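You operate a simulated robot arm through the tools that you are given. There is no shell and no other tool.

You run a simulated robot arm. Do the job below in one go: nothing can be reset, and whatever is moved stays where it is left.

TASK
Try the sleeve from the bench on both posts, green and red, then tray it.
Fine: open the clear cover and leave it open; green only is PASS, neither is REWORK, both is SCRAP; stand it in the tray; the sleeves on the shelf stay. Hand force only on the gauges. Drop and damage nothing, leave nothing switched on. Set down upright: medium sleeve.

The check looks at the end state, three seconds after you hand in, the way a careful person would. Anything else that was tipped, shoved, dropped, spilled or broken makes it a failure. A push-on lid holds only when it is set on centred and level and pressed home; a screw cap is set on level and turned clockwise until tight.

THE ROBOT
A 7-joint arm with a two-finger parallel gripper, fixed in place. Base frame: the origin is on the floor under the middle of its stand, x ahead of it, y to its left, z up; the work surface is at about z = 800. Readings come in mm, degrees, newtons and seconds.
With the tool pointing down near the work surface it reaches from about 240 to 680 mm from the base axis. Its first joint turns from -66.0 to 66.0 degrees. Payload 2.4 kg.
The TCP is the grasp point between the finger pads, 30 mm short of the fingertips. In the tool frame z runs along the fingers and y along their closing line. Largest opening 94 mm; finger width 28, thickness 10; the body of the gripper, 50 by 96 mm, starts 55 mm behind the TCP.
Orientation is told as [roll, pitch, yaw] about the base's x, y, z axes, in that order, counted from this pose: with the fingers straight down and closing along the base's y, the tool's x points along the base's -x, its y along +y and its z along -z.

THE INTERFACE
- The arm moves only by the tool apply_moves. Its argument "moves" is one flat list of numbers, 7 for each row, row after row: the closure in counts, from 0 (fully open) to 255 (shut), then the shift along the tool's x, y, z in m, then the turn, a rotation vector about the tool's x, y, z in degrees. In form: [hand, dx, dy, dz, wx, wy, wz, hand, dx, dy, dz, wx, wy, wz, ...]. A call has 1 to 20 rows; each row shifts and turns the commanded pose from where the row before left it, along the tool's axes as they then stand. A row lasts 0.2 s, in which the tool goes at most 50 mm and 8.6 degrees; a call with a longer step from one row to the next is refused whole, and so is a gripper value outside its range. A pose out of reach is approached as far as the arm can. The call stops where the force on the tool passes 90 N (or 10 N more than at its start, if that is more) or the arm is blocked; 0.2 s more then pass. Each finger travels about 153 mm/s and halts on what it meets, pressing with about 26 N; the grip force reading is that of the motor and also rises with nothing between the fingers. The clock runs only during rows and for 0.2 s after the last one: add rows that do not move to give the fingers time. It gives the time, the measured TCP pose, the force on the tool (base axes), the opening and the grip force at its end, in the units of the frame above (readings bear some noise), with the torque about the TCP (base axes, N m) and any sound that the robot's microphone picked up, and new pictures: "views" is both (left out), scene, wrist or none.
- Cameras (640 x 400 px; columns grow to the right, rows downward): "scene" is fixed at [28.8, 466.4, 1446.5]; the picture's right is [-0.85, -0.53, 0.00], its down [-0.30, 0.47, -0.83] and it looks along [0.44, -0.70, -0.56] (base axes); focal length 332 px, centre (320, 200). "wrist" rides on the gripper at [76, 14, -102] in the tool frame; the picture's right is [-0.18, 0.98, 0.00], its down [-0.75, -0.14, -0.64] and it looks along [-0.63, -0.12, 0.77] (tool axes); focal length 243 px, centre (320, 200). There is no depth. A picture from a camera that has moved, and an enlarged one, comes with that camera's place and axes in the base frame and with its lens.
- zoom(camera, box): a new picture of the part [left, top, right, bottom] of that camera's present view, enlarged. No time passes.
- hand_in(): hands the job in; it is judged then, once.

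Nothing tells you positions but the pictures and the camera data. Unless the task says otherwise, let go and move clear before handing in.

The tools are called as a command line: name --argument value ..., lists and objects as JSON in quotes. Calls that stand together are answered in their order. apply_moves: Moves the arm, as the interface text tells. Its arguments: {"type":"object","properties":{"moves":{"type":"array","items":{"type":"number"}},"views":{"type":"string","enum":["both","scene","wrist","none"]}},"required":["moves"]} The other tools are called the same way: zoom (camera, box) takes an enlarged picture of a part of a camera's view; hand_in () hands the job in.

At the start:

```text
time: 0.0
position: [442.9, -21.3, 1127.5]
tool_rot: [0.0, 0.0, 0.0]
wrist_force: [-0.1, -0.1, 0.0]
ft_torque: [0.01, 0.0, 0.02]
finger_gap: 94.2
gripper_force: 0.1
```

scene: 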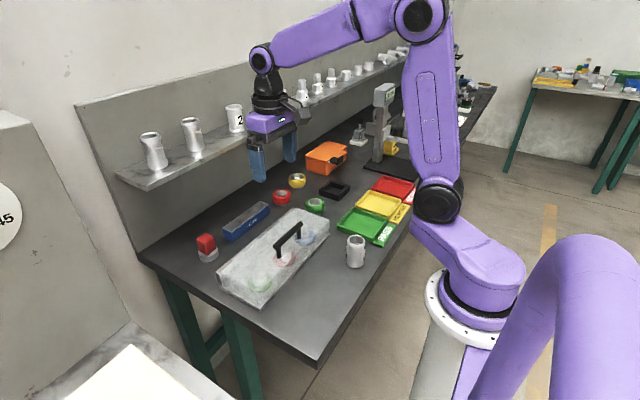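
wrist: 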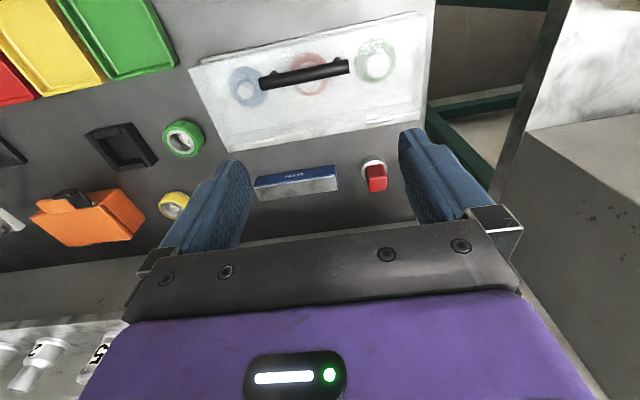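

I see a bench with a clear cover with a black handle over some gauge posts, a sleeve standing on the bench in front, and green/yellow/red trays to the right. I'll zoom in to measure things before I move.

zoom --camera "scene" --box '[200, 190, 360, 310]'

zoom --camera "scene" --box '[320, 160, 440, 280]'

zoom --camera "wrist" --box '[180, 0, 440, 200]'

zoom --camera "scene" --box '[120, 30, 440, 200]'

```text
3.33 times, centred on (280, 250) of scene
camera zoom: at [28.8, 466.4, 1446.5], right [-0.85, -0.53, 0.0], down [-0.3, 0.47, -0.83], along [0.44, -0.7, -0.56], focal length 1106 px, centre (453, 33)
```

zoom: 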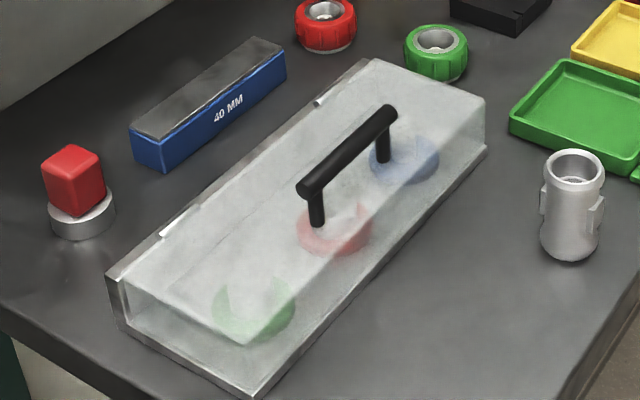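

```text
3.33 times, centred on (380, 220) of scene
camera zoom: at [28.8, 466.4, 1446.5], right [-0.85, -0.53, 0.0], down [-0.3, 0.47, -0.83], along [0.44, -0.7, -0.56], focal length 1106 px, centre (120, 133)
```

zoom: 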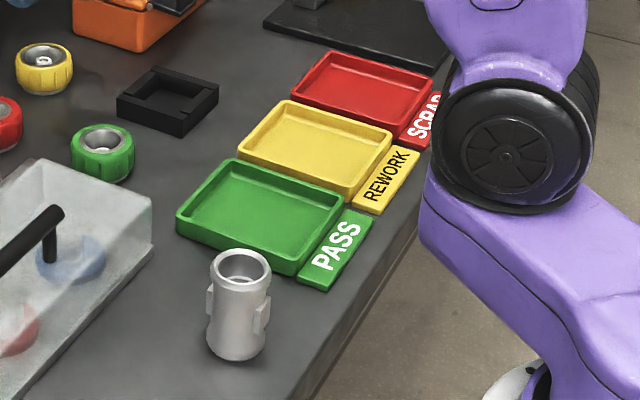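

```text
2.00 times, centred on (310, 100) of wrist
camera zoom: at [368.1, -7.6, 1228.9], right [0.18, 0.98, 0.0], down [0.75, -0.14, 0.64], along [0.63, -0.12, -0.77], focal length 485 px, centre (340, 400)
```

zoom: 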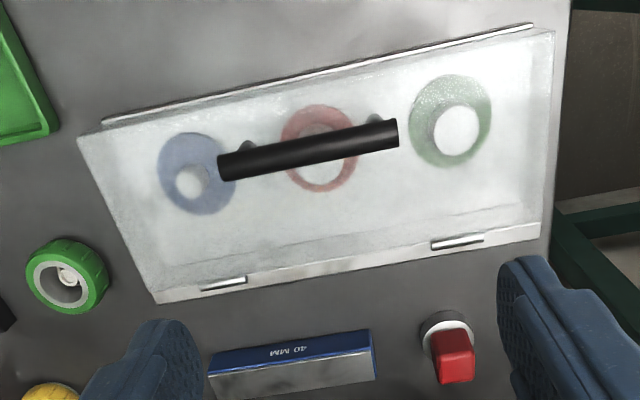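

```text
2.00 times, centred on (280, 115) of scene
camera zoom: at [28.8, 466.4, 1446.5], right [-0.85, -0.53, 0.0], down [-0.3, 0.47, -0.83], along [0.44, -0.7, -0.56], focal length 664 px, centre (400, 370)
```

zoom: 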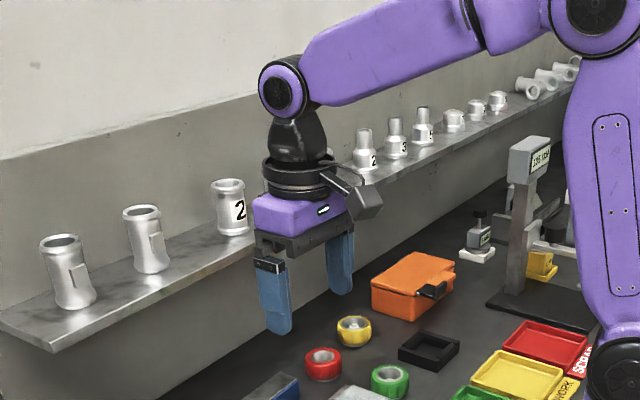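

The clear cover (hinged along its far edge, x≈535, z≈850) sits over blue/red/green posts; its black handle is at about (439, -46, 897) running along y. The sleeve stands at about (292, -136). I'll first turn the gripper 90° and go above the handle.

apply_moves --moves '[0, 0.004, -0.025, 0.03, 0, 0, -7.5, 0, 0, 0, 0, 0, 0, -7.5, 0, 0, 0, 0, 0, 0, -7.5, 0, 0, 0, 0, 0, 0, -7.5, 0, 0, 0, 0, 0, 0, -7.5, 0, 0, 0, 0, 0, 0, -7.5, 0, 0, 0, 0, 0, 0, -7.5, 0, 0, 0, 0, 0, 0, -7.5, 0, 0, 0, 0, 0, 0, -7.5, 0, 0, 0, 0, 0, 0, -7.5, 0, 0, 0, 0, 0, 0, -7.5, 0, 0, 0, 0, 0, 0, -7.5, 0, 0, 0, 0.03, 0, 0, 0, 0, 0, 0, 0.03, 0, 0, 0, 0, 0, 0, 0, 0, 0, 0]' --views "both"

```text
time: 3.2
position: [439.5, -45.9, 1036.6]
tool_rot: [-0.1, 0.0, 90.0]
wrist_force: [-0.2, 0.1, -0.4]
ft_torque: [-0.02, 0.02, -0.02]
finger_gap: 94.1
gripper_force: 0.0
camera wrist: at [426.2, -122.9, 1138.5], right [-0.98, 0.18, 0.0], down [0.14, 0.75, 0.64], along [0.12, 0.63, -0.77], focal length 243 px, centre (320, 200)
```

scene: 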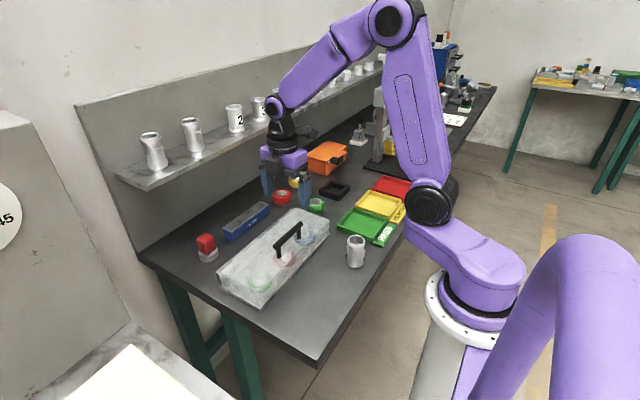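
wrist: 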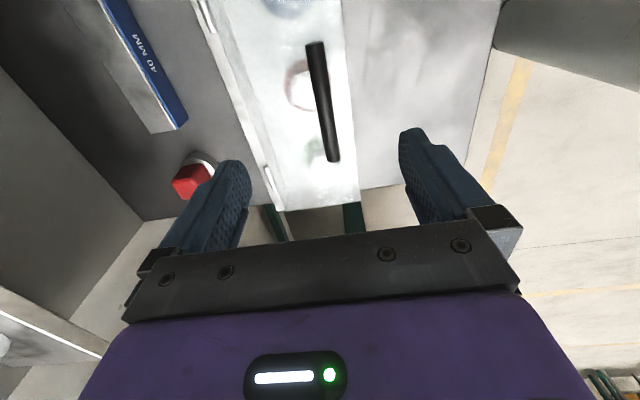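

The handle bar centre works out to about (436, -42, 900). I'll come down to just above it and check alignment.

apply_moves --moves '[0, -0.003, 0.0035, 0.03, 0, 0, 0, 0, 0, 0, 0.03, 0, 0, 0, 0, 0, 0, 0.03, 0, 0, 0, 0, 0, 0, 0, 0, 0, 0]' --views "both"

zoom --camera "scene" --box '[200, 160, 360, 310]'

```text
time: 4.2
position: [434.8, -43.2, 946.1]
tool_rot: [0.0, 0.0, 90.0]
wrist_force: [0.1, -0.9, -0.1]
ft_torque: [0.0, -0.01, 0.03]
finger_gap: 93.7
gripper_force: 0.0
camera wrist: at [422.7, -119.7, 1048.7], right [-0.98, 0.18, 0.0], down [0.14, 0.75, 0.64], along [0.12, 0.63, -0.77], focal length 243 px, centre (320, 200)
```

scene: 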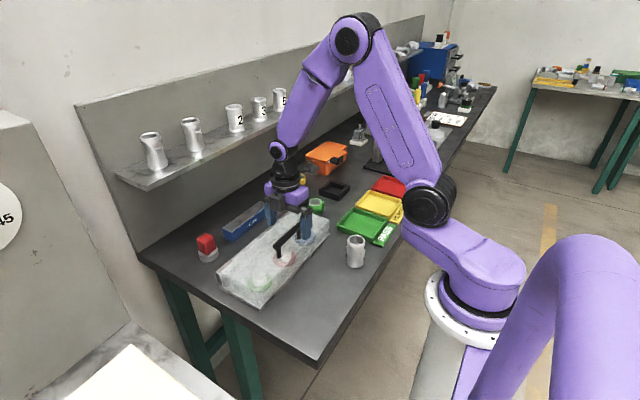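
wrist: 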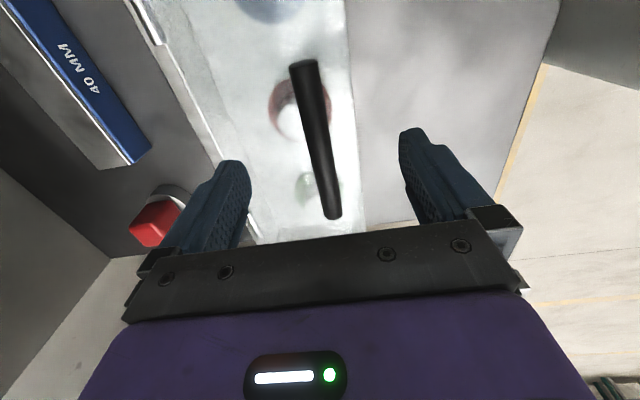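

```text
2.67 times, centred on (280, 235) of scene
camera zoom: at [28.8, 466.4, 1446.5], right [-0.85, -0.53, 0.0], down [-0.3, 0.47, -0.83], along [0.44, -0.7, -0.56], focal length 885 px, centre (427, 107)
```

zoom: 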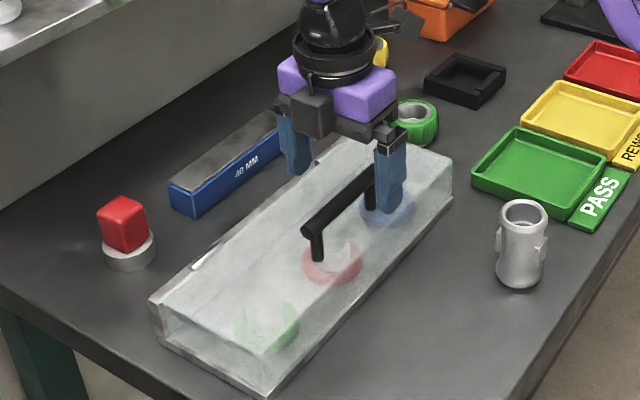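

Bar triangulates to about (437, -41, 904). I'll lower the fingers around it and close.

apply_moves --moves '[0, 0, -0.002, 0.022, 0, 0, 0, 0, 0, 0, 0.021, 0, 0, 0, 0, 0, 0, 0, 0, 0, 0]' --views "both"

zoom --camera "scene" --box '[240, 170, 360, 270]'

```text
time: 5.0
position: [437.5, -43.4, 903.2]
tool_rot: [0.0, 0.0, 90.0]
wrist_force: [0.8, -0.1, 0.0]
ft_torque: [0.0, 0.04, 0.03]
finger_gap: 94.4
gripper_force: 0.2
camera wrist: at [424.5, -120.1, 1006.0], right [-0.98, 0.18, 0.0], down [0.14, 0.75, 0.64], along [0.12, 0.63, -0.77], focal length 243 px, centre (320, 200)
```

scene: 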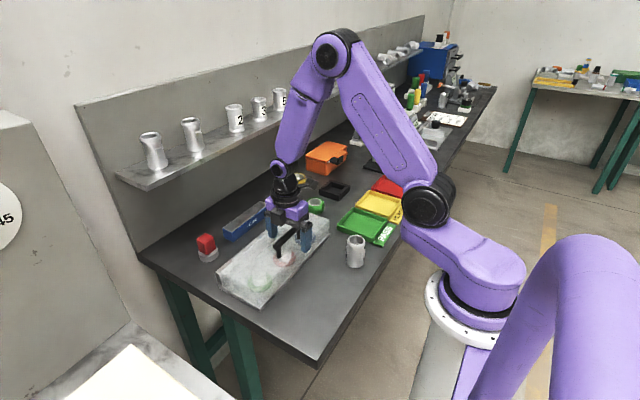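
wrist: 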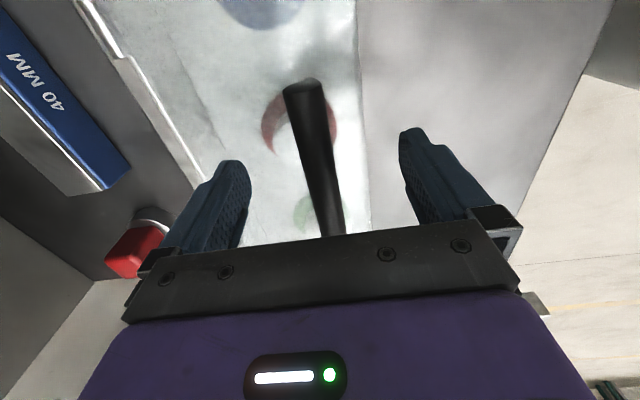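

```text
4.00 times, centred on (300, 220) of scene
camera zoom: at [28.8, 466.4, 1446.5], right [-0.85, -0.53, 0.0], down [-0.3, 0.47, -0.83], along [0.44, -0.7, -0.56], focal length 1327 px, centre (400, 120)
```

zoom: 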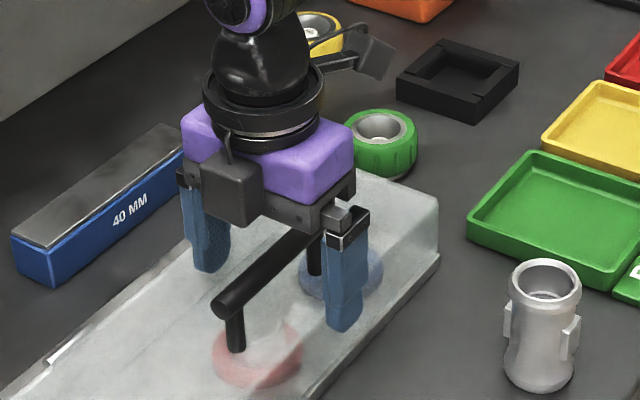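

The fingers straddle the bar and look centred. Closing the gripper on it.

apply_moves --moves '[255, 0, 0, 0, 0, 0, 0, 255, 0, 0, 0, 0, 0, 0, 255, 0, 0, 0, 0, 0, 0]' --views "both"

```text
time: 5.8
position: [435.5, -43.0, 904.0]
tool_rot: [0.2, 0.0, 90.0]
wrist_force: [-16.2, 0.1, 5.3]
ft_torque: [-0.02, 0.03, 0.0]
finger_gap: 20.0
gripper_force: 45.6
camera wrist: at [422.9, -120.0, 1006.0], right [-0.98, 0.18, 0.01], down [0.14, 0.75, 0.64], along [0.11, 0.63, -0.77], focal length 243 px, centre (320, 200)
```

scene: 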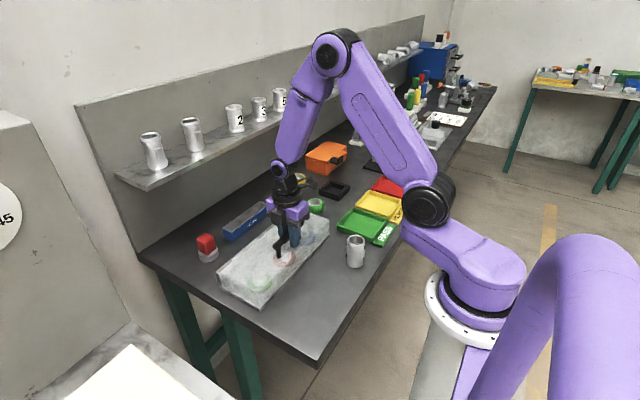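
wrist: 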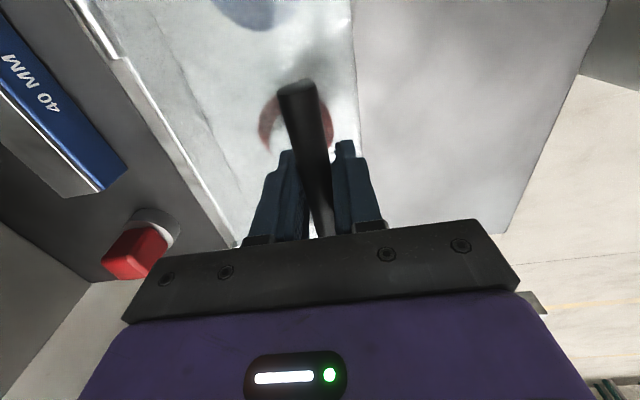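

Gripped (20 mm). Before lifting I want a better hinge-line estimate, so I'll zoom on the hinge.

zoom --camera "wrist" --box '[60, 0, 260, 250]'

zoom --camera "scene" --box '[210, 200, 330, 310]'

```text
1.60 times, centred on (160, 125) of wrist
camera zoom: at [422.9, -120.0, 1006.0], right [-0.98, 0.18, 0.01], down [0.14, 0.75, 0.64], along [0.11, 0.63, -0.77], focal length 388 px, centre (576, 320)
```

zoom: 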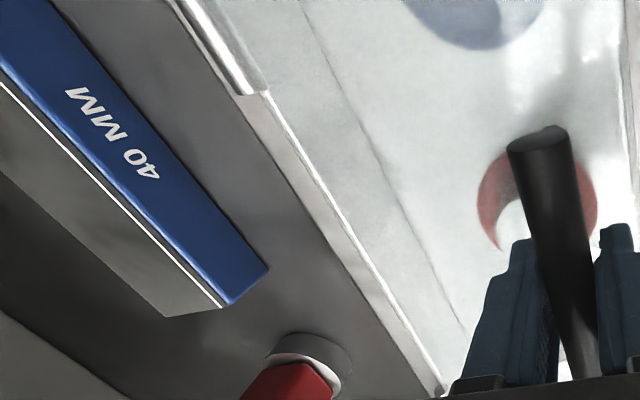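

```text
3.64 times, centred on (270, 255) of scene
camera zoom: at [28.3, 466.4, 1446.5], right [-0.85, -0.53, 0.0], down [-0.3, 0.47, -0.83], along [0.44, -0.7, -0.56], focal length 1206 px, centre (502, 0)
```

zoom: 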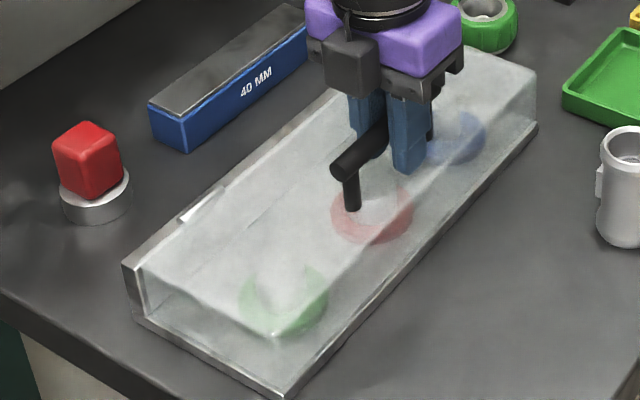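

Hinge estimated at about (533, 856). I'll swing the handle along its arc, the first 20° slowly, with the bar turning in the grip.

apply_moves --moves '[255, 0, -0.003, -0.0085, 0, 0, 0, 255, 0, -0.005, -0.0078, 0, 0, 0, 255, 0, -0.0058, -0.0076, 0, 0, 0, 255, 0, -0.0067, -0.0067, 0, 0, 0, 255, 0, 0, 0, 0, 0, 0]' --views "both"

zoom --camera "scene" --box '[210, 180, 350, 310]'

```text
time: 7.0
position: [457.6, -42.8, 934.8]
tool_rot: [-0.1, 0.0, 89.9]
wrist_force: [-13.1, 1.1, 12.6]
ft_torque: [0.1, 0.0, 0.01]
finger_gap: 20.3
gripper_force: 45.0
camera wrist: at [445.1, -120.1, 1037.5], right [-0.98, 0.18, 0.0], down [0.14, 0.75, 0.64], along [0.12, 0.63, -0.77], focal length 243 px, centre (320, 200)
```

scene: 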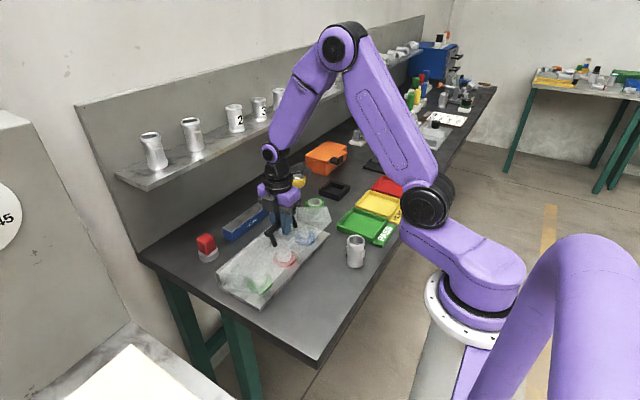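
wrist: 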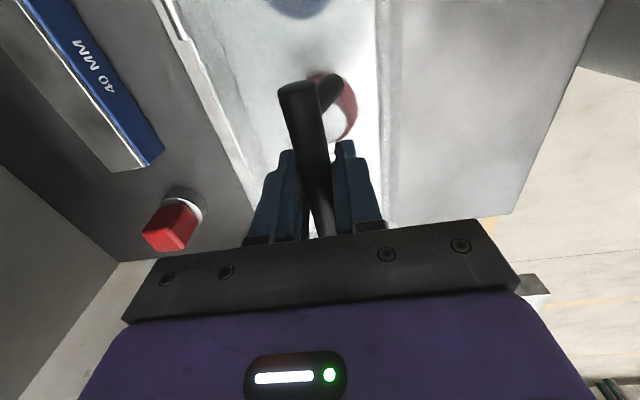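

```text
3.08 times, centred on (280, 245) of scene
camera zoom: at [28.3, 466.4, 1446.5], right [-0.85, -0.53, 0.0], down [-0.29, 0.47, -0.83], along [0.44, -0.7, -0.56], focal length 1021 px, centre (443, 62)
```

zoom: 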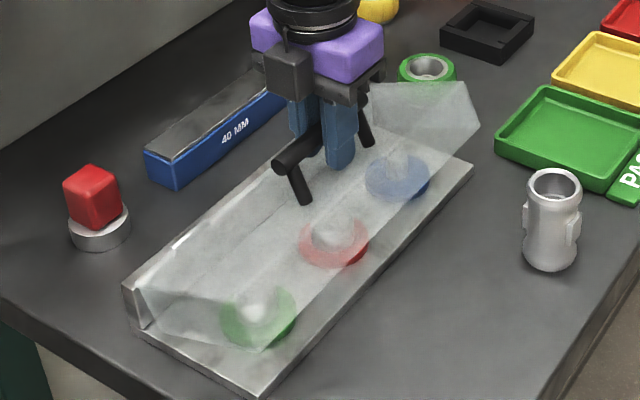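

The lid is lifting smoothly with only modest force. Continuing to about 60°.

apply_moves --moves '[255, 0, -0.007, -0.0064, 0, 0, 0, 255, 0, -0.0078, -0.0055, 0, 0, 0, 255, 0, -0.008, -0.005, 0, 0, 0, 255, 0, -0.0086, -0.0042, 0, 0, 0, 255, 0, -0.0089, -0.0035, 0, 0, 0, 255, 0, -0.0091, -0.0027, 0, 0, 0, 255, 0, -0.0093, -0.0019, 0, 0, 0, 255, 0, -0.0095, -0.001, 0, 0, 0]' --views "both"

zoom --camera "scene" --box '[210, 160, 350, 310]'

```text
time: 8.8
position: [526.2, -44.1, 963.5]
tool_rot: [0.0, 0.0, 90.0]
wrist_force: [-4.8, -0.9, -5.7]
ft_torque: [-0.09, 0.2, -0.03]
finger_gap: 19.9
gripper_force: 45.2
camera wrist: at [513.6, -120.0, 1066.6], right [-0.98, 0.18, 0.0], down [0.14, 0.75, 0.64], along [0.12, 0.63, -0.77], focal length 243 px, centre (320, 200)
```

scene: 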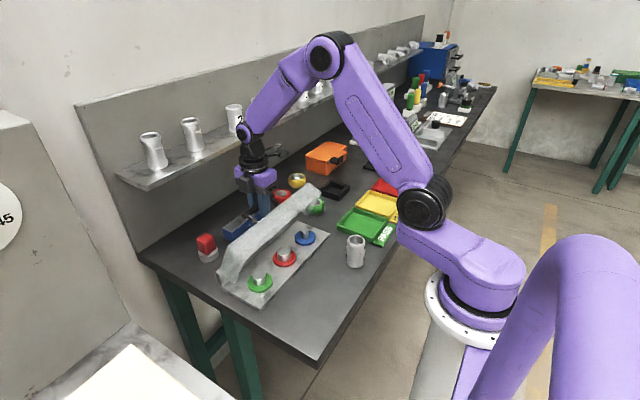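
wrist: 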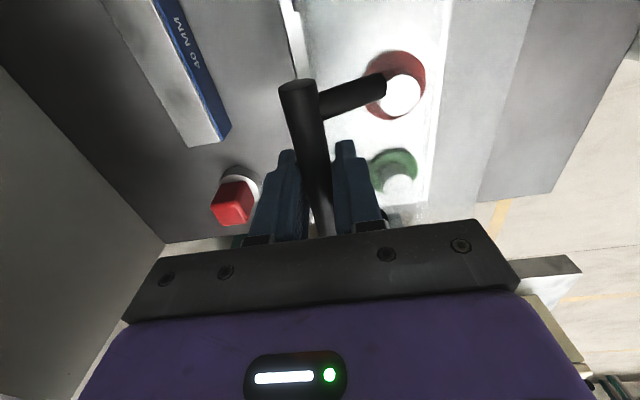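

```text
2.67 times, centred on (280, 235) of scene
camera zoom: at [28.8, 466.4, 1446.5], right [-0.85, -0.53, 0.0], down [-0.3, 0.47, -0.83], along [0.44, -0.7, -0.56], focal length 885 px, centre (427, 107)
```

zoom: 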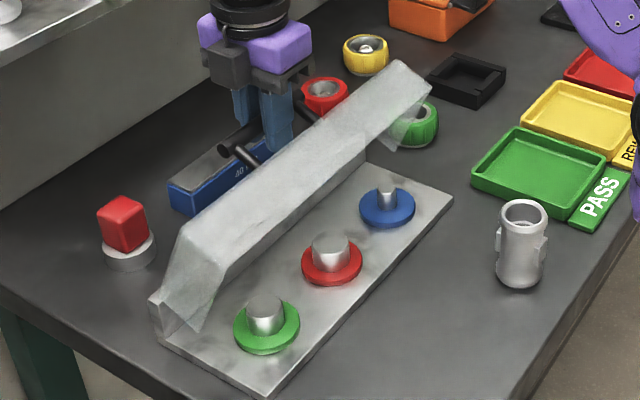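

Posts are now exposed: green, red and blue, each on a coloured flange. Continuing the lid past vertical carefully.

apply_moves --moves '[255, 0, -0.0095, -0.0002, 0, 0, 0, 255, 0, -0.0095, 0.0006, 0, 0, 0, 255, 0, -0.0094, 0.0014, 0, 0, 0, 255, 0, -0.0092, 0.0022, 0, 0, 0, 255, 0, -0.009, 0.003, 0, 0, 0, 255, 0, -0.0087, 0.0038, 0, 0, 0]' --views "both"

zoom --camera "scene" --box '[190, 80, 350, 280]'

```text
time: 10.2
position: [582.9, -43.1, 953.7]
tool_rot: [-0.1, -0.1, 90.0]
wrist_force: [-3.8, -2.2, -1.3]
ft_torque: [-0.08, 0.14, 0.0]
finger_gap: 15.4
gripper_force: 44.8
camera wrist: at [569.2, -119.8, 1056.5], right [-0.98, 0.18, 0.0], down [0.14, 0.75, 0.64], along [0.12, 0.63, -0.77], focal length 243 px, centre (320, 200)
```

scene: 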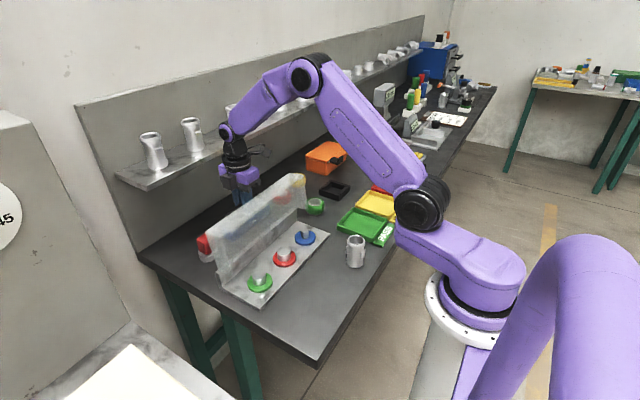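
wrist: 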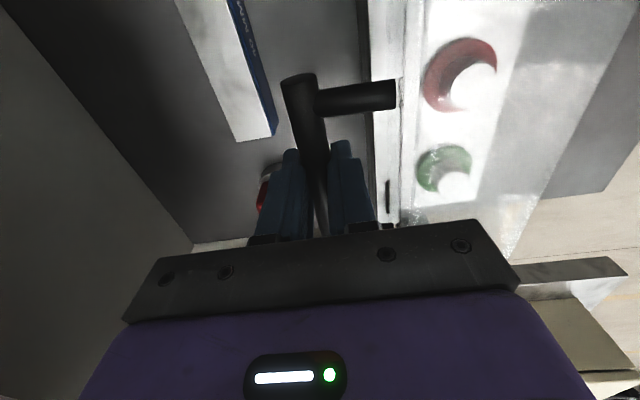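

```text
2.00 times, centred on (270, 180) of scene
camera zoom: at [28.7, 466.4, 1446.5], right [-0.85, -0.53, 0.0], down [-0.3, 0.47, -0.83], along [0.44, -0.7, -0.56], focal length 664 px, centre (420, 240)
```

zoom: 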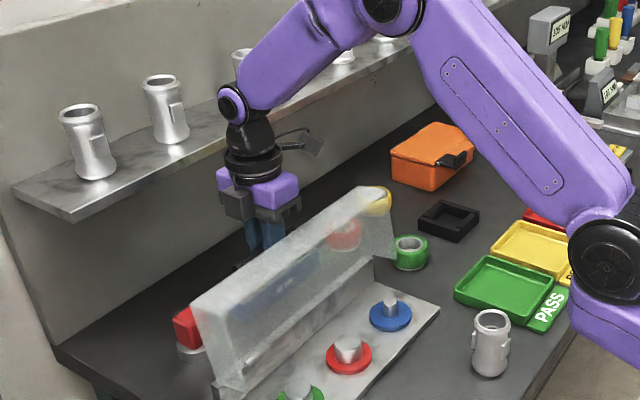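

The lid is near 90° and behaving. I'll go a little further past vertical, watching for its stop.

apply_moves --moves '[255, 0, -0.0083, 0.0046, 0, 0, 0, 255, 0, -0.008, 0.0052, 0, 0, 0, 255, 0, 0, 0, 0, 0, 0]' --views "both"

zoom --camera "scene" --box '[190, 120, 350, 300]'

```text
time: 11.0
position: [590.8, -43.4, 947.0]
tool_rot: [1.0, 0.1, 90.1]
wrist_force: [-57.4, 0.4, 58.8]
ft_torque: [-0.08, 0.47, 0.06]
finger_gap: 15.5
gripper_force: 45.8
camera wrist: at [580.4, -119.9, 1049.1], right [-0.98, 0.18, 0.02], down [0.15, 0.75, 0.64], along [0.1, 0.63, -0.77], focal length 243 px, centre (320, 200)
```

scene: 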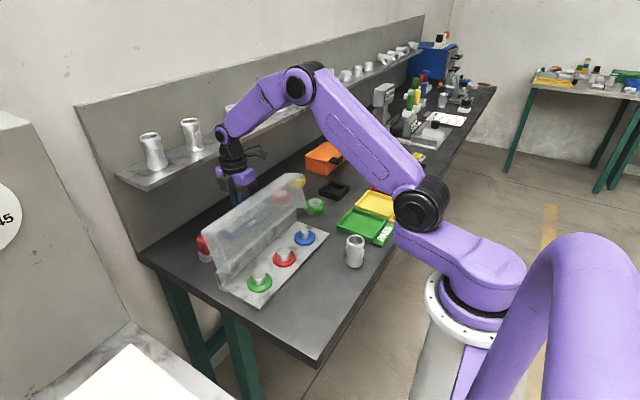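
wrist: 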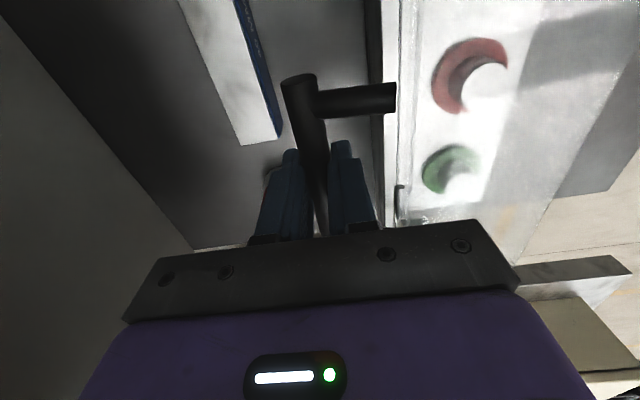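

```text
2.22 times, centred on (270, 210) of scene
camera zoom: at [26.2, 466.5, 1446.5], right [-0.85, -0.53, 0.0], down [-0.29, 0.47, -0.83], along [0.44, -0.7, -0.56], focal length 737 px, centre (431, 178)
```

zoom: 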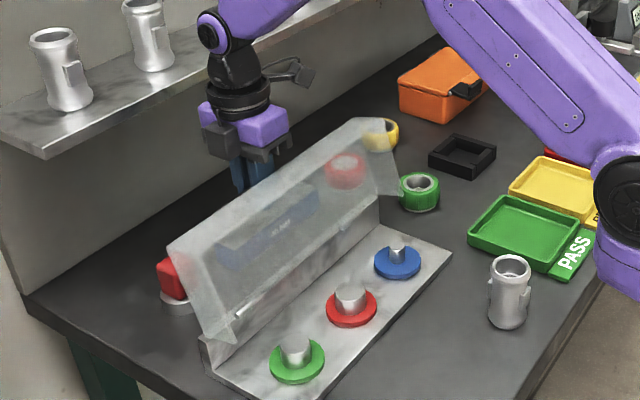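

The lid has reached its stop at roughly 95°. I'll back the command off to relieve the push, then loosen the grip only slightly to see if it stays open.

apply_moves --moves '[255, 0, 0.004, -0.0018, 0, 0, 0, 255, 0, 0.0045, -0.0018, 0, 0, 0, 255, 0, 0, 0, 0, 0, 0]' --views "none"

```text
time: 11.8
position: [590.0, -43.9, 946.9]
tool_rot: [-0.2, -0.1, 89.9]
wrist_force: [4.6, -0.8, -1.1]
ft_torque: [0.28, -0.19, -0.06]
finger_gap: 15.5
gripper_force: 45.0
```

Force is relieved. Loosening the fingers to about 33 mm (well clear of the lid surface) and looking.

apply_moves --moves '[190, 0, 0, 0, 0, 0, 0, 165, 0, 0, 0, 0, 0, 0, 165, 0, 0, 0, 0, 0, 0]' --views "both"

zoom --camera "scene" --box '[190, 120, 350, 300]'

zoom --camera "wrist" --box '[220, 40, 480, 260]'

```text
time: 12.6
position: [588.0, -43.3, 946.0]
tool_rot: [-0.1, 0.1, 90.0]
wrist_force: [0.7, 0.1, 0.5]
ft_torque: [0.05, 0.03, 0.03]
finger_gap: 32.9
gripper_force: 0.2
camera wrist: at [576.2, -120.0, 1049.7], right [-0.98, 0.18, 0.0], down [0.14, 0.75, 0.64], along [0.12, 0.63, -0.77], focal length 243 px, centre (320, 200)
```

scene: 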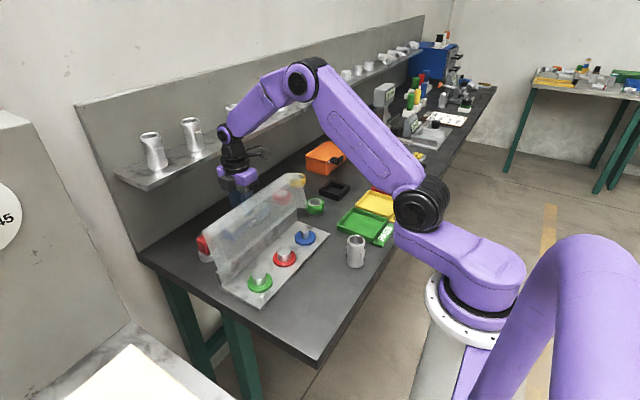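
wrist: 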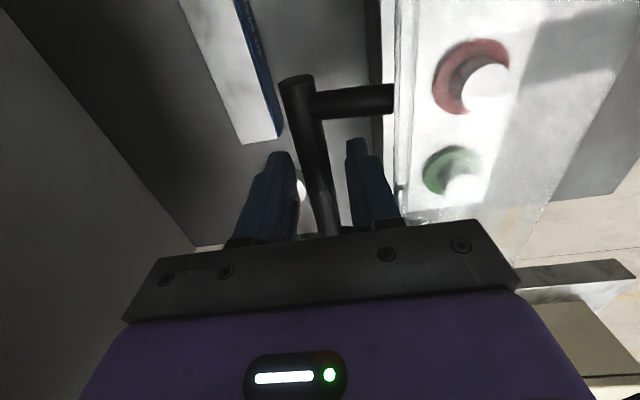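

```text
2.22 times, centred on (270, 210) of scene
camera zoom: at [28.8, 466.4, 1446.5], right [-0.85, -0.53, 0.0], down [-0.3, 0.47, -0.83], along [0.44, -0.7, -0.56], focal length 737 px, centre (431, 178)
```

zoom: 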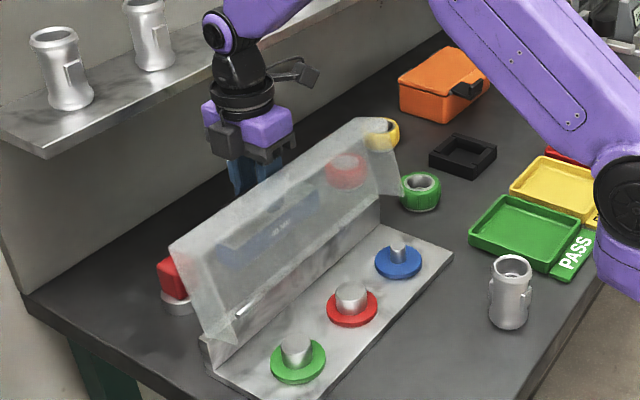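

```text
1.82 times, centred on (350, 150) of wrist
camera zoom: at [576.2, -120.0, 1049.7], right [-0.98, 0.18, 0.0], down [0.14, 0.75, 0.64], along [0.12, 0.63, -0.77], focal length 441 px, centre (266, 291)
```

zoom: 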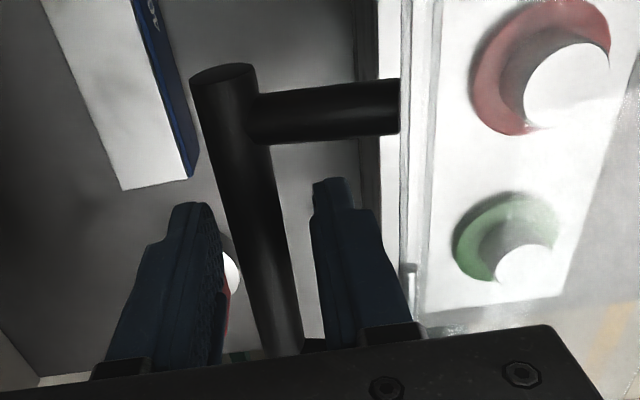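

The bar is free in the fingers and the lid stays put. I'll lift straight up clear of it and check again.

apply_moves --moves '[165, 0, 0, -0.02, 0, 0, 0, 165, 0, 0, -0.03, 0, 0, 0, 165, 0, 0, -0.035, 0, 0, 0, 165, 0, 0, -0.035, 0, 0, 0, 165, 0, 0, 0, 0, 0, 0]' --views "both"

zoom --camera "scene" --box '[190, 120, 350, 300]'

```text
time: 13.8
position: [588.3, -43.5, 1067.1]
tool_rot: [-0.1, 0.0, 90.0]
wrist_force: [-0.2, -0.2, -0.5]
ft_torque: [0.03, 0.02, 0.03]
finger_gap: 33.2
gripper_force: 0.1
camera wrist: at [576.0, -120.3, 1169.5], right [-0.98, 0.18, 0.0], down [0.14, 0.75, 0.64], along [0.12, 0.63, -0.77], focal length 243 px, centre (320, 200)
```

scene: 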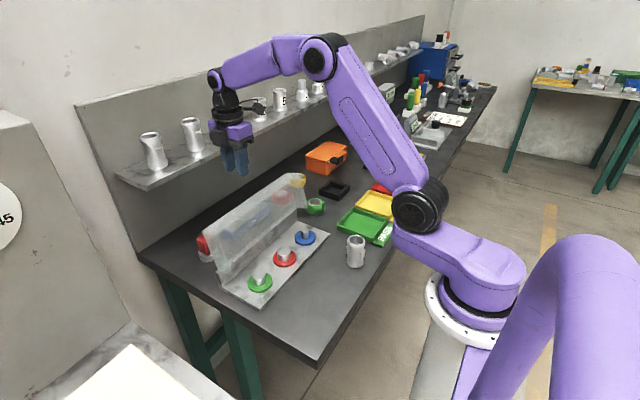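
wrist: 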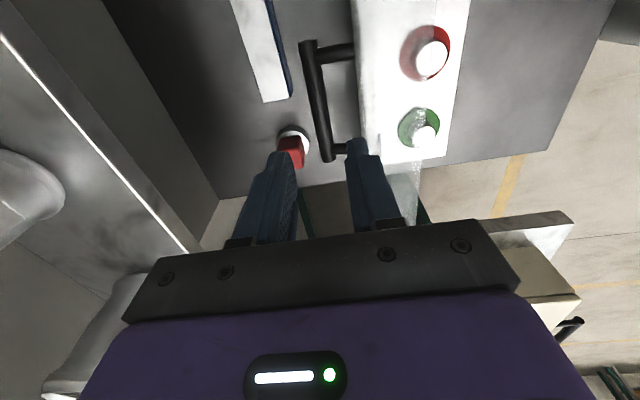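

```text
2.22 times, centred on (270, 210) of scene
camera zoom: at [28.8, 466.4, 1446.5], right [-0.85, -0.53, 0.0], down [-0.3, 0.47, -0.83], along [0.44, -0.7, -0.56], focal length 737 px, centre (431, 178)
```

zoom: 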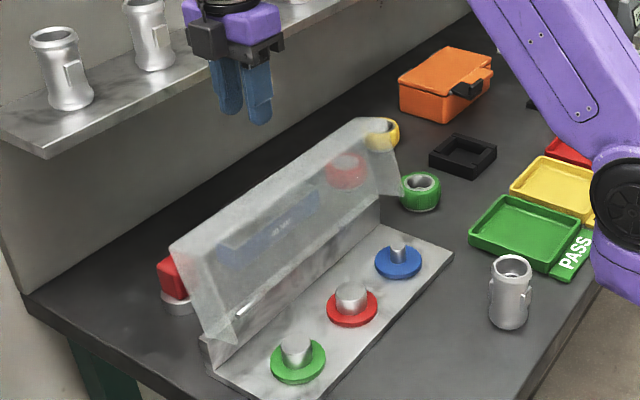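

The cover stays open on its own. Next I'll travel to above the bench sleeve near (292, -136), turning the gripper back to yaw 0.

apply_moves --moves '[100, 0.0116, 0.037, -0.005, 0, 0, 0, 40, 0.0116, 0.037, 0, 0, 0, 0, 0, 0.0116, 0.037, 0, 0, 0, 0, 0, 0.0116, 0.037, 0, 0, 0, 0, 0, 0.0116, 0.037, 0, 0, 0, 0, 0, 0.0116, 0.037, 0, 0, 0, 0, 0, 0.0116, 0.037, 0, 0, 0, 0, 0, 0.0116, 0.037, 0, 0, 0, 0, 0, 0, 0, 0, 0, 0, 7.5, 0, 0, 0, 0, 0, 0, 7.5, 0, 0, 0, 0, 0, 0, 7.5, 0, 0, 0, 0, 0, 0, 7.5, 0, 0, 0, 0, 0, 0, 7.5, 0, 0, 0, 0, 0, 0, 7.5, 0, 0, 0, 0, 0, 0, 7.5, 0, 0, 0, 0, 0, 0, 7.5, 0, 0, 0, 0, 0, 0, 7.5, 0, 0, 0, 0, 0, 0, 7.5, 0, 0, 0, 0, 0, 0, 7.5, 0, 0, 0, 0, 0, 0, 7.5]' --views "both"

```text
time: 18.0
position: [293.0, -136.4, 1072.1]
tool_rot: [0.0, 0.1, -0.2]
wrist_force: [-1.0, 0.1, -0.2]
ft_torque: [-0.03, 0.03, 0.01]
finger_gap: 93.9
gripper_force: 0.0
camera wrist: at [218.6, -122.0, 1174.9], right [0.19, 0.98, 0.0], down [0.75, -0.14, 0.64], along [0.63, -0.12, -0.77], focal length 243 px, centre (320, 200)
```

scene: 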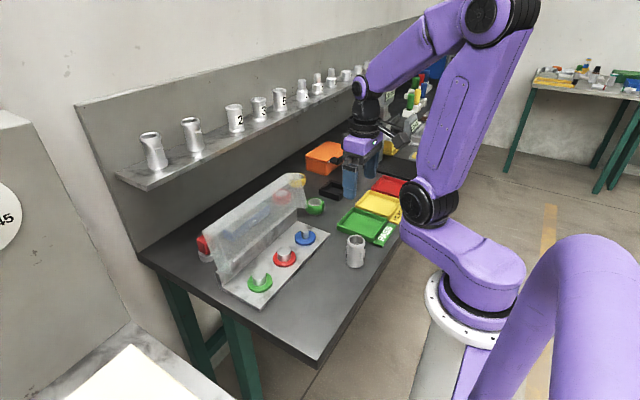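
wrist: 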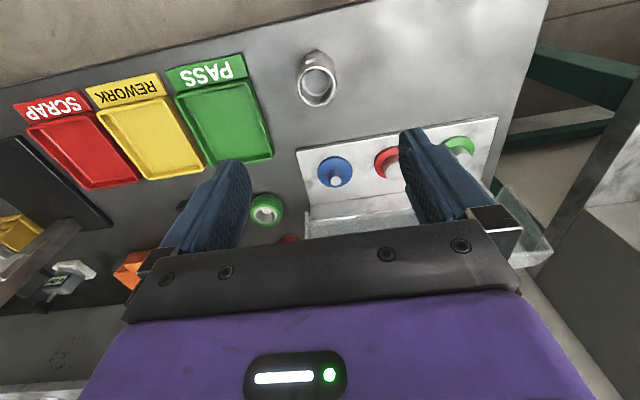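

zoom --camera "wrist" --box '[270, 30, 370, 120]'

zoom --camera "scene" --box '[325, 210, 405, 280]'

zoom --camera "wrist" --box '[280, 110, 500, 240]'

zoom --camera "wrist" --box '[0, 40, 290, 220]'

zoom --camera "scene" --box '[200, 200, 340, 320]'

```text
4.44 times, centred on (320, 75) of wrist
camera zoom: at [218.6, -122.0, 1174.9], right [0.19, 0.98, 0.0], down [0.75, -0.14, 0.64], along [0.63, -0.12, -0.77], focal length 1078 px, centre (320, 756)
```

zoom: 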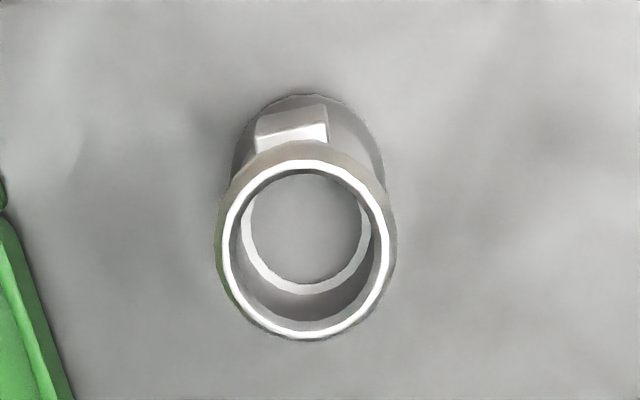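

```text
5.71 times, centred on (365, 245) of scene
camera zoom: at [28.8, 466.4, 1446.5], right [-0.85, -0.53, 0.0], down [-0.3, 0.47, -0.83], along [0.44, -0.7, -0.56], focal length 1896 px, centre (63, -57)
```

zoom: 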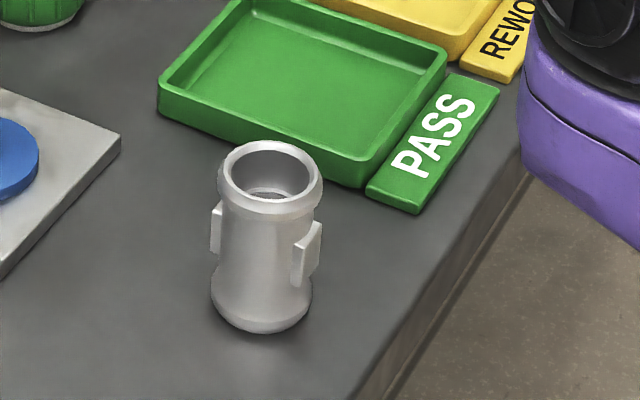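

```text
2.91 times, centred on (390, 175) of wrist
camera zoom: at [218.6, -122.0, 1174.9], right [0.19, 0.98, 0.0], down [0.75, -0.14, 0.64], along [0.63, -0.12, -0.77], focal length 706 px, centre (116, 273)
```

zoom: 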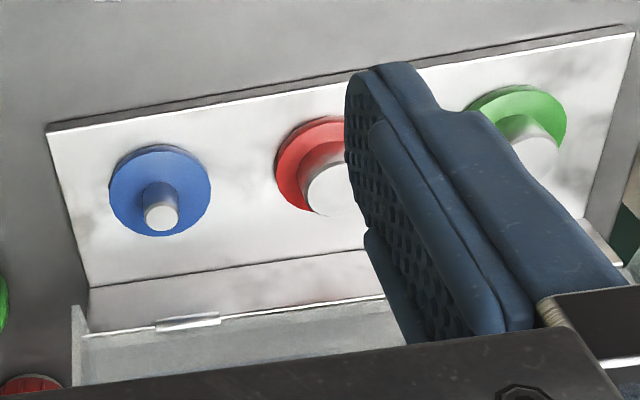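

```text
2.21 times, centred on (145, 130) of wrist
camera zoom: at [218.6, -122.0, 1174.9], right [0.19, 0.98, 0.0], down [0.75, -0.14, 0.64], along [0.63, -0.12, -0.77], focal length 535 px, centre (706, 354)
```

zoom: 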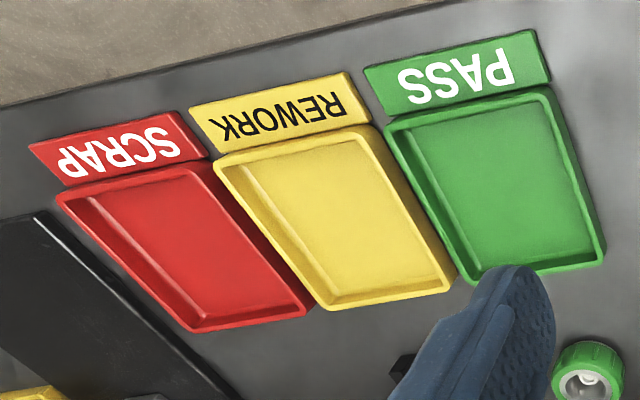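

```text
3.33 times, centred on (270, 260) of scene
camera zoom: at [28.8, 466.4, 1446.5], right [-0.85, -0.53, 0.0], down [-0.3, 0.47, -0.83], along [0.44, -0.7, -0.56], focal length 1106 px, centre (487, 0)
```

zoom: 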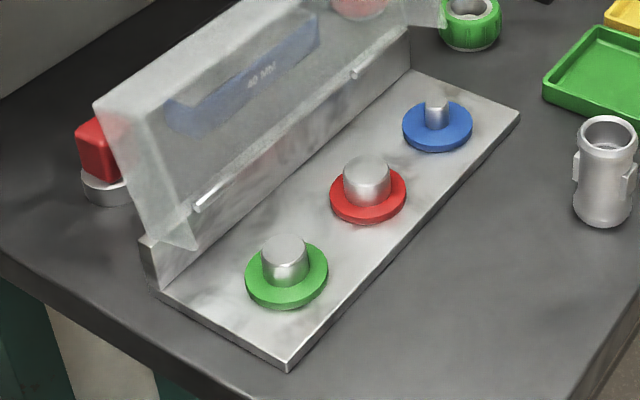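

The sleeve stands at about (294, -139), ~80 mm tall, with its two side lugs along ±x, so a yaw-0 grip between the lugs suits it. Before planning the post approach I'll check the gripper's own bulk, since the open lid stands close behind the posts.

zoom --camera "scene" --box '[320, 60, 430, 210]'

zoom --camera "scene" --box '[200, 160, 340, 260]'

```text
2.67 times, centred on (375, 135) of scene
camera zoom: at [28.8, 466.4, 1446.5], right [-0.85, -0.53, 0.0], down [-0.3, 0.47, -0.83], along [0.44, -0.7, -0.56], focal length 885 px, centre (173, 373)
```

zoom: 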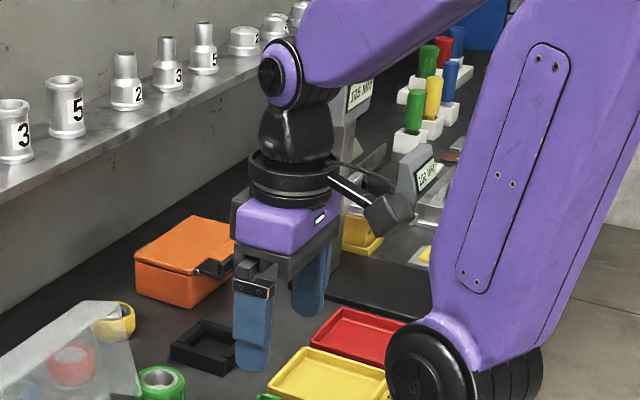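

```text
4.00 times, centred on (270, 210) of scene
camera zoom: at [28.8, 466.4, 1446.5], right [-0.85, -0.53, 0.0], down [-0.3, 0.47, -0.83], along [0.44, -0.7, -0.56], focal length 1327 px, centre (520, 160)
```

zoom: 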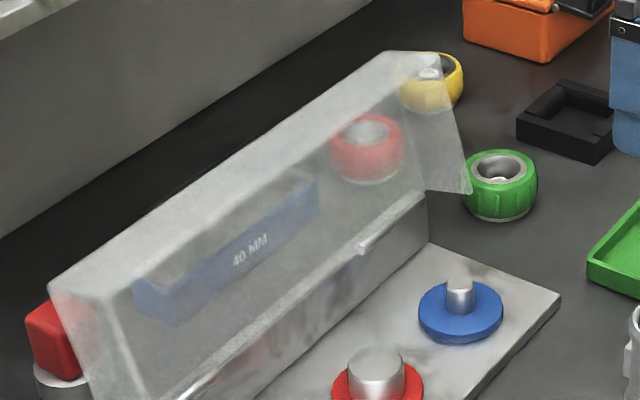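

The hand carries a box on its +x side that would come close to the raised lid, so I'll lean the hand back 20° toward the robot (it still closes along y), leaving the sleeve itself upright. I'll come partway down and check.

apply_moves --moves '[0, -0.001, -0.003, 0.03, 0, 0, 0, 0, 0, 0, 0.03, 0, 0, 0, 0, 0, 0, 0.02, 0, 0, 0, 0, 0, 0, 0, 0, -7, 0, 0, 0, 0, 0, 0, -7, 0, 0, 0, 0, 0, 0, -6, 0, 0, 0, 0, 0, 0, 0, 0]' --views "both"

zoom --camera "scene" --box '[300, 130, 420, 290]'

zoom --camera "wrist" --box '[240, 60, 400, 200]'

```text
time: 19.6
position: [293.7, -139.1, 991.7]
tool_rot: [0.1, -20.0, 0.0]
wrist_force: [0.0, 0.5, 0.0]
ft_torque: [-0.02, 0.0, -0.02]
finger_gap: 94.1
gripper_force: 0.2
camera wrist: at [189.2, -125.4, 1062.2], right [0.17, 0.98, 0.06], down [0.49, -0.14, 0.86], along [0.86, -0.12, -0.5], focal length 243 px, centre (320, 200)
```

scene: 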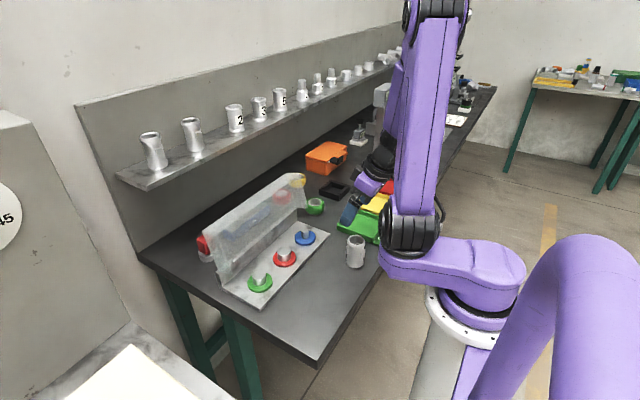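
wrist: 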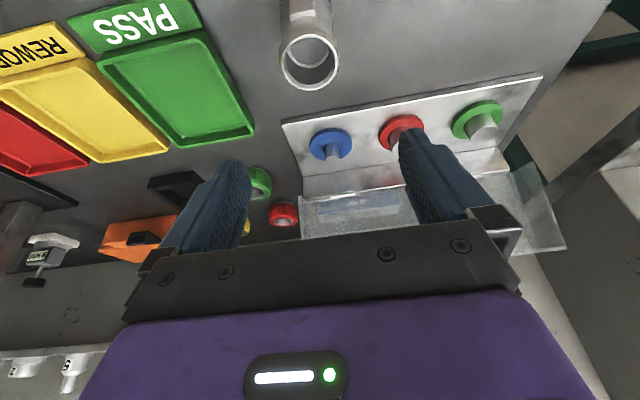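

```text
2.50 times, centred on (360, 210) of scene
camera zoom: at [28.8, 466.4, 1446.5], right [-0.85, -0.53, 0.0], down [-0.3, 0.47, -0.83], along [0.44, -0.7, -0.56], focal length 830 px, centre (220, 175)
```

zoom: 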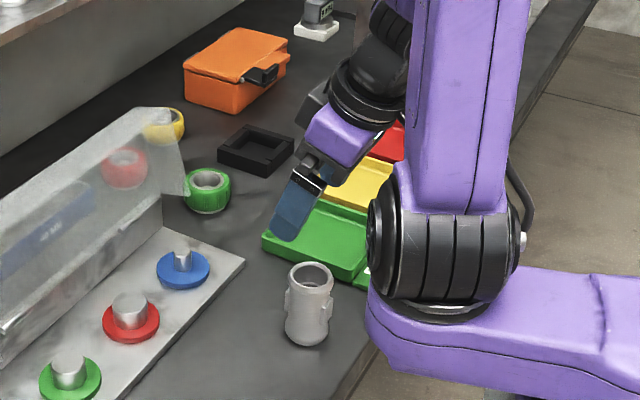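

```text
2.86 times, centred on (320, 130) of wrist
camera zoom: at [189.2, -125.4, 1062.2], right [0.17, 0.98, 0.06], down [0.49, -0.14, 0.86], along [0.86, -0.12, -0.5], focal length 693 px, centre (320, 400)
```

zoom: 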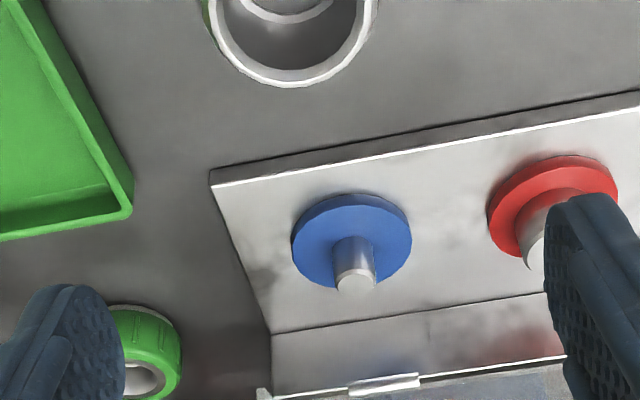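

The arm reaches the tilted pose fine, and the sleeve axis measures about (293.5, -140). Descending vertically around the sleeve in stages.

apply_moves --moves '[0, 0.00995, -0.0005, 0.02736, 0, 0, 0, 0, 0.00995, 0, 0.02736, 0, 0, 0, 0, 0.00995, 0, 0.02736, 0, 0, 0, 0, 0, 0, 0, 0, 0, 0]' --views "both"

zoom --camera "scene" --box '[300, 150, 420, 290]'

```text
time: 20.6
position: [293.4, -139.3, 903.8]
tool_rot: [0.1, -19.9, 0.0]
wrist_force: [-0.1, 0.5, 0.4]
ft_torque: [0.01, -0.01, 0.01]
finger_gap: 93.9
gripper_force: 0.1
camera wrist: at [188.3, -126.0, 974.3], right [0.17, 0.98, 0.06], down [0.49, -0.14, 0.86], along [0.86, -0.12, -0.5], focal length 243 px, centre (320, 200)
```

scene: 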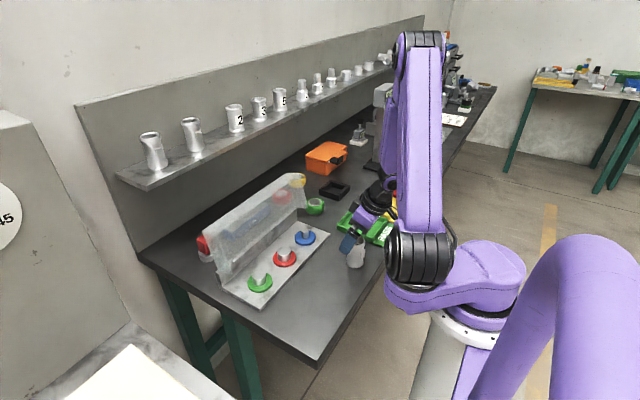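
wrist: 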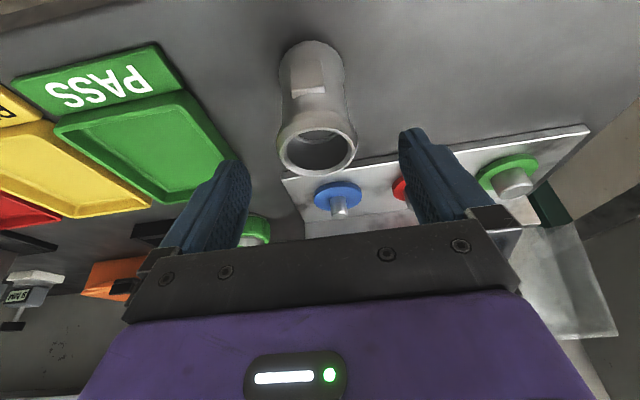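

```text
2.86 times, centred on (360, 220) of scene
camera zoom: at [28.8, 466.4, 1446.5], right [-0.85, -0.53, 0.0], down [-0.3, 0.47, -0.83], along [0.44, -0.7, -0.56], focal length 948 px, centre (206, 143)
```

zoom: 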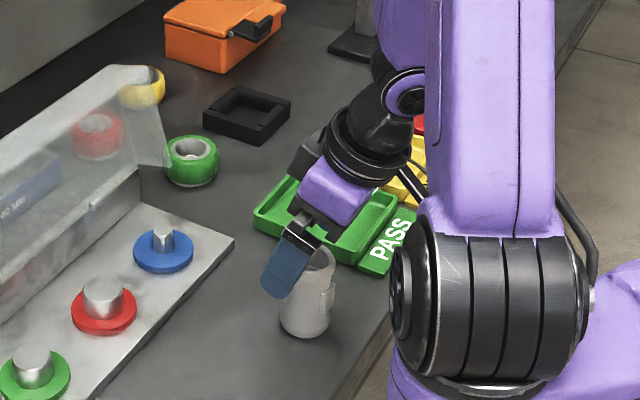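

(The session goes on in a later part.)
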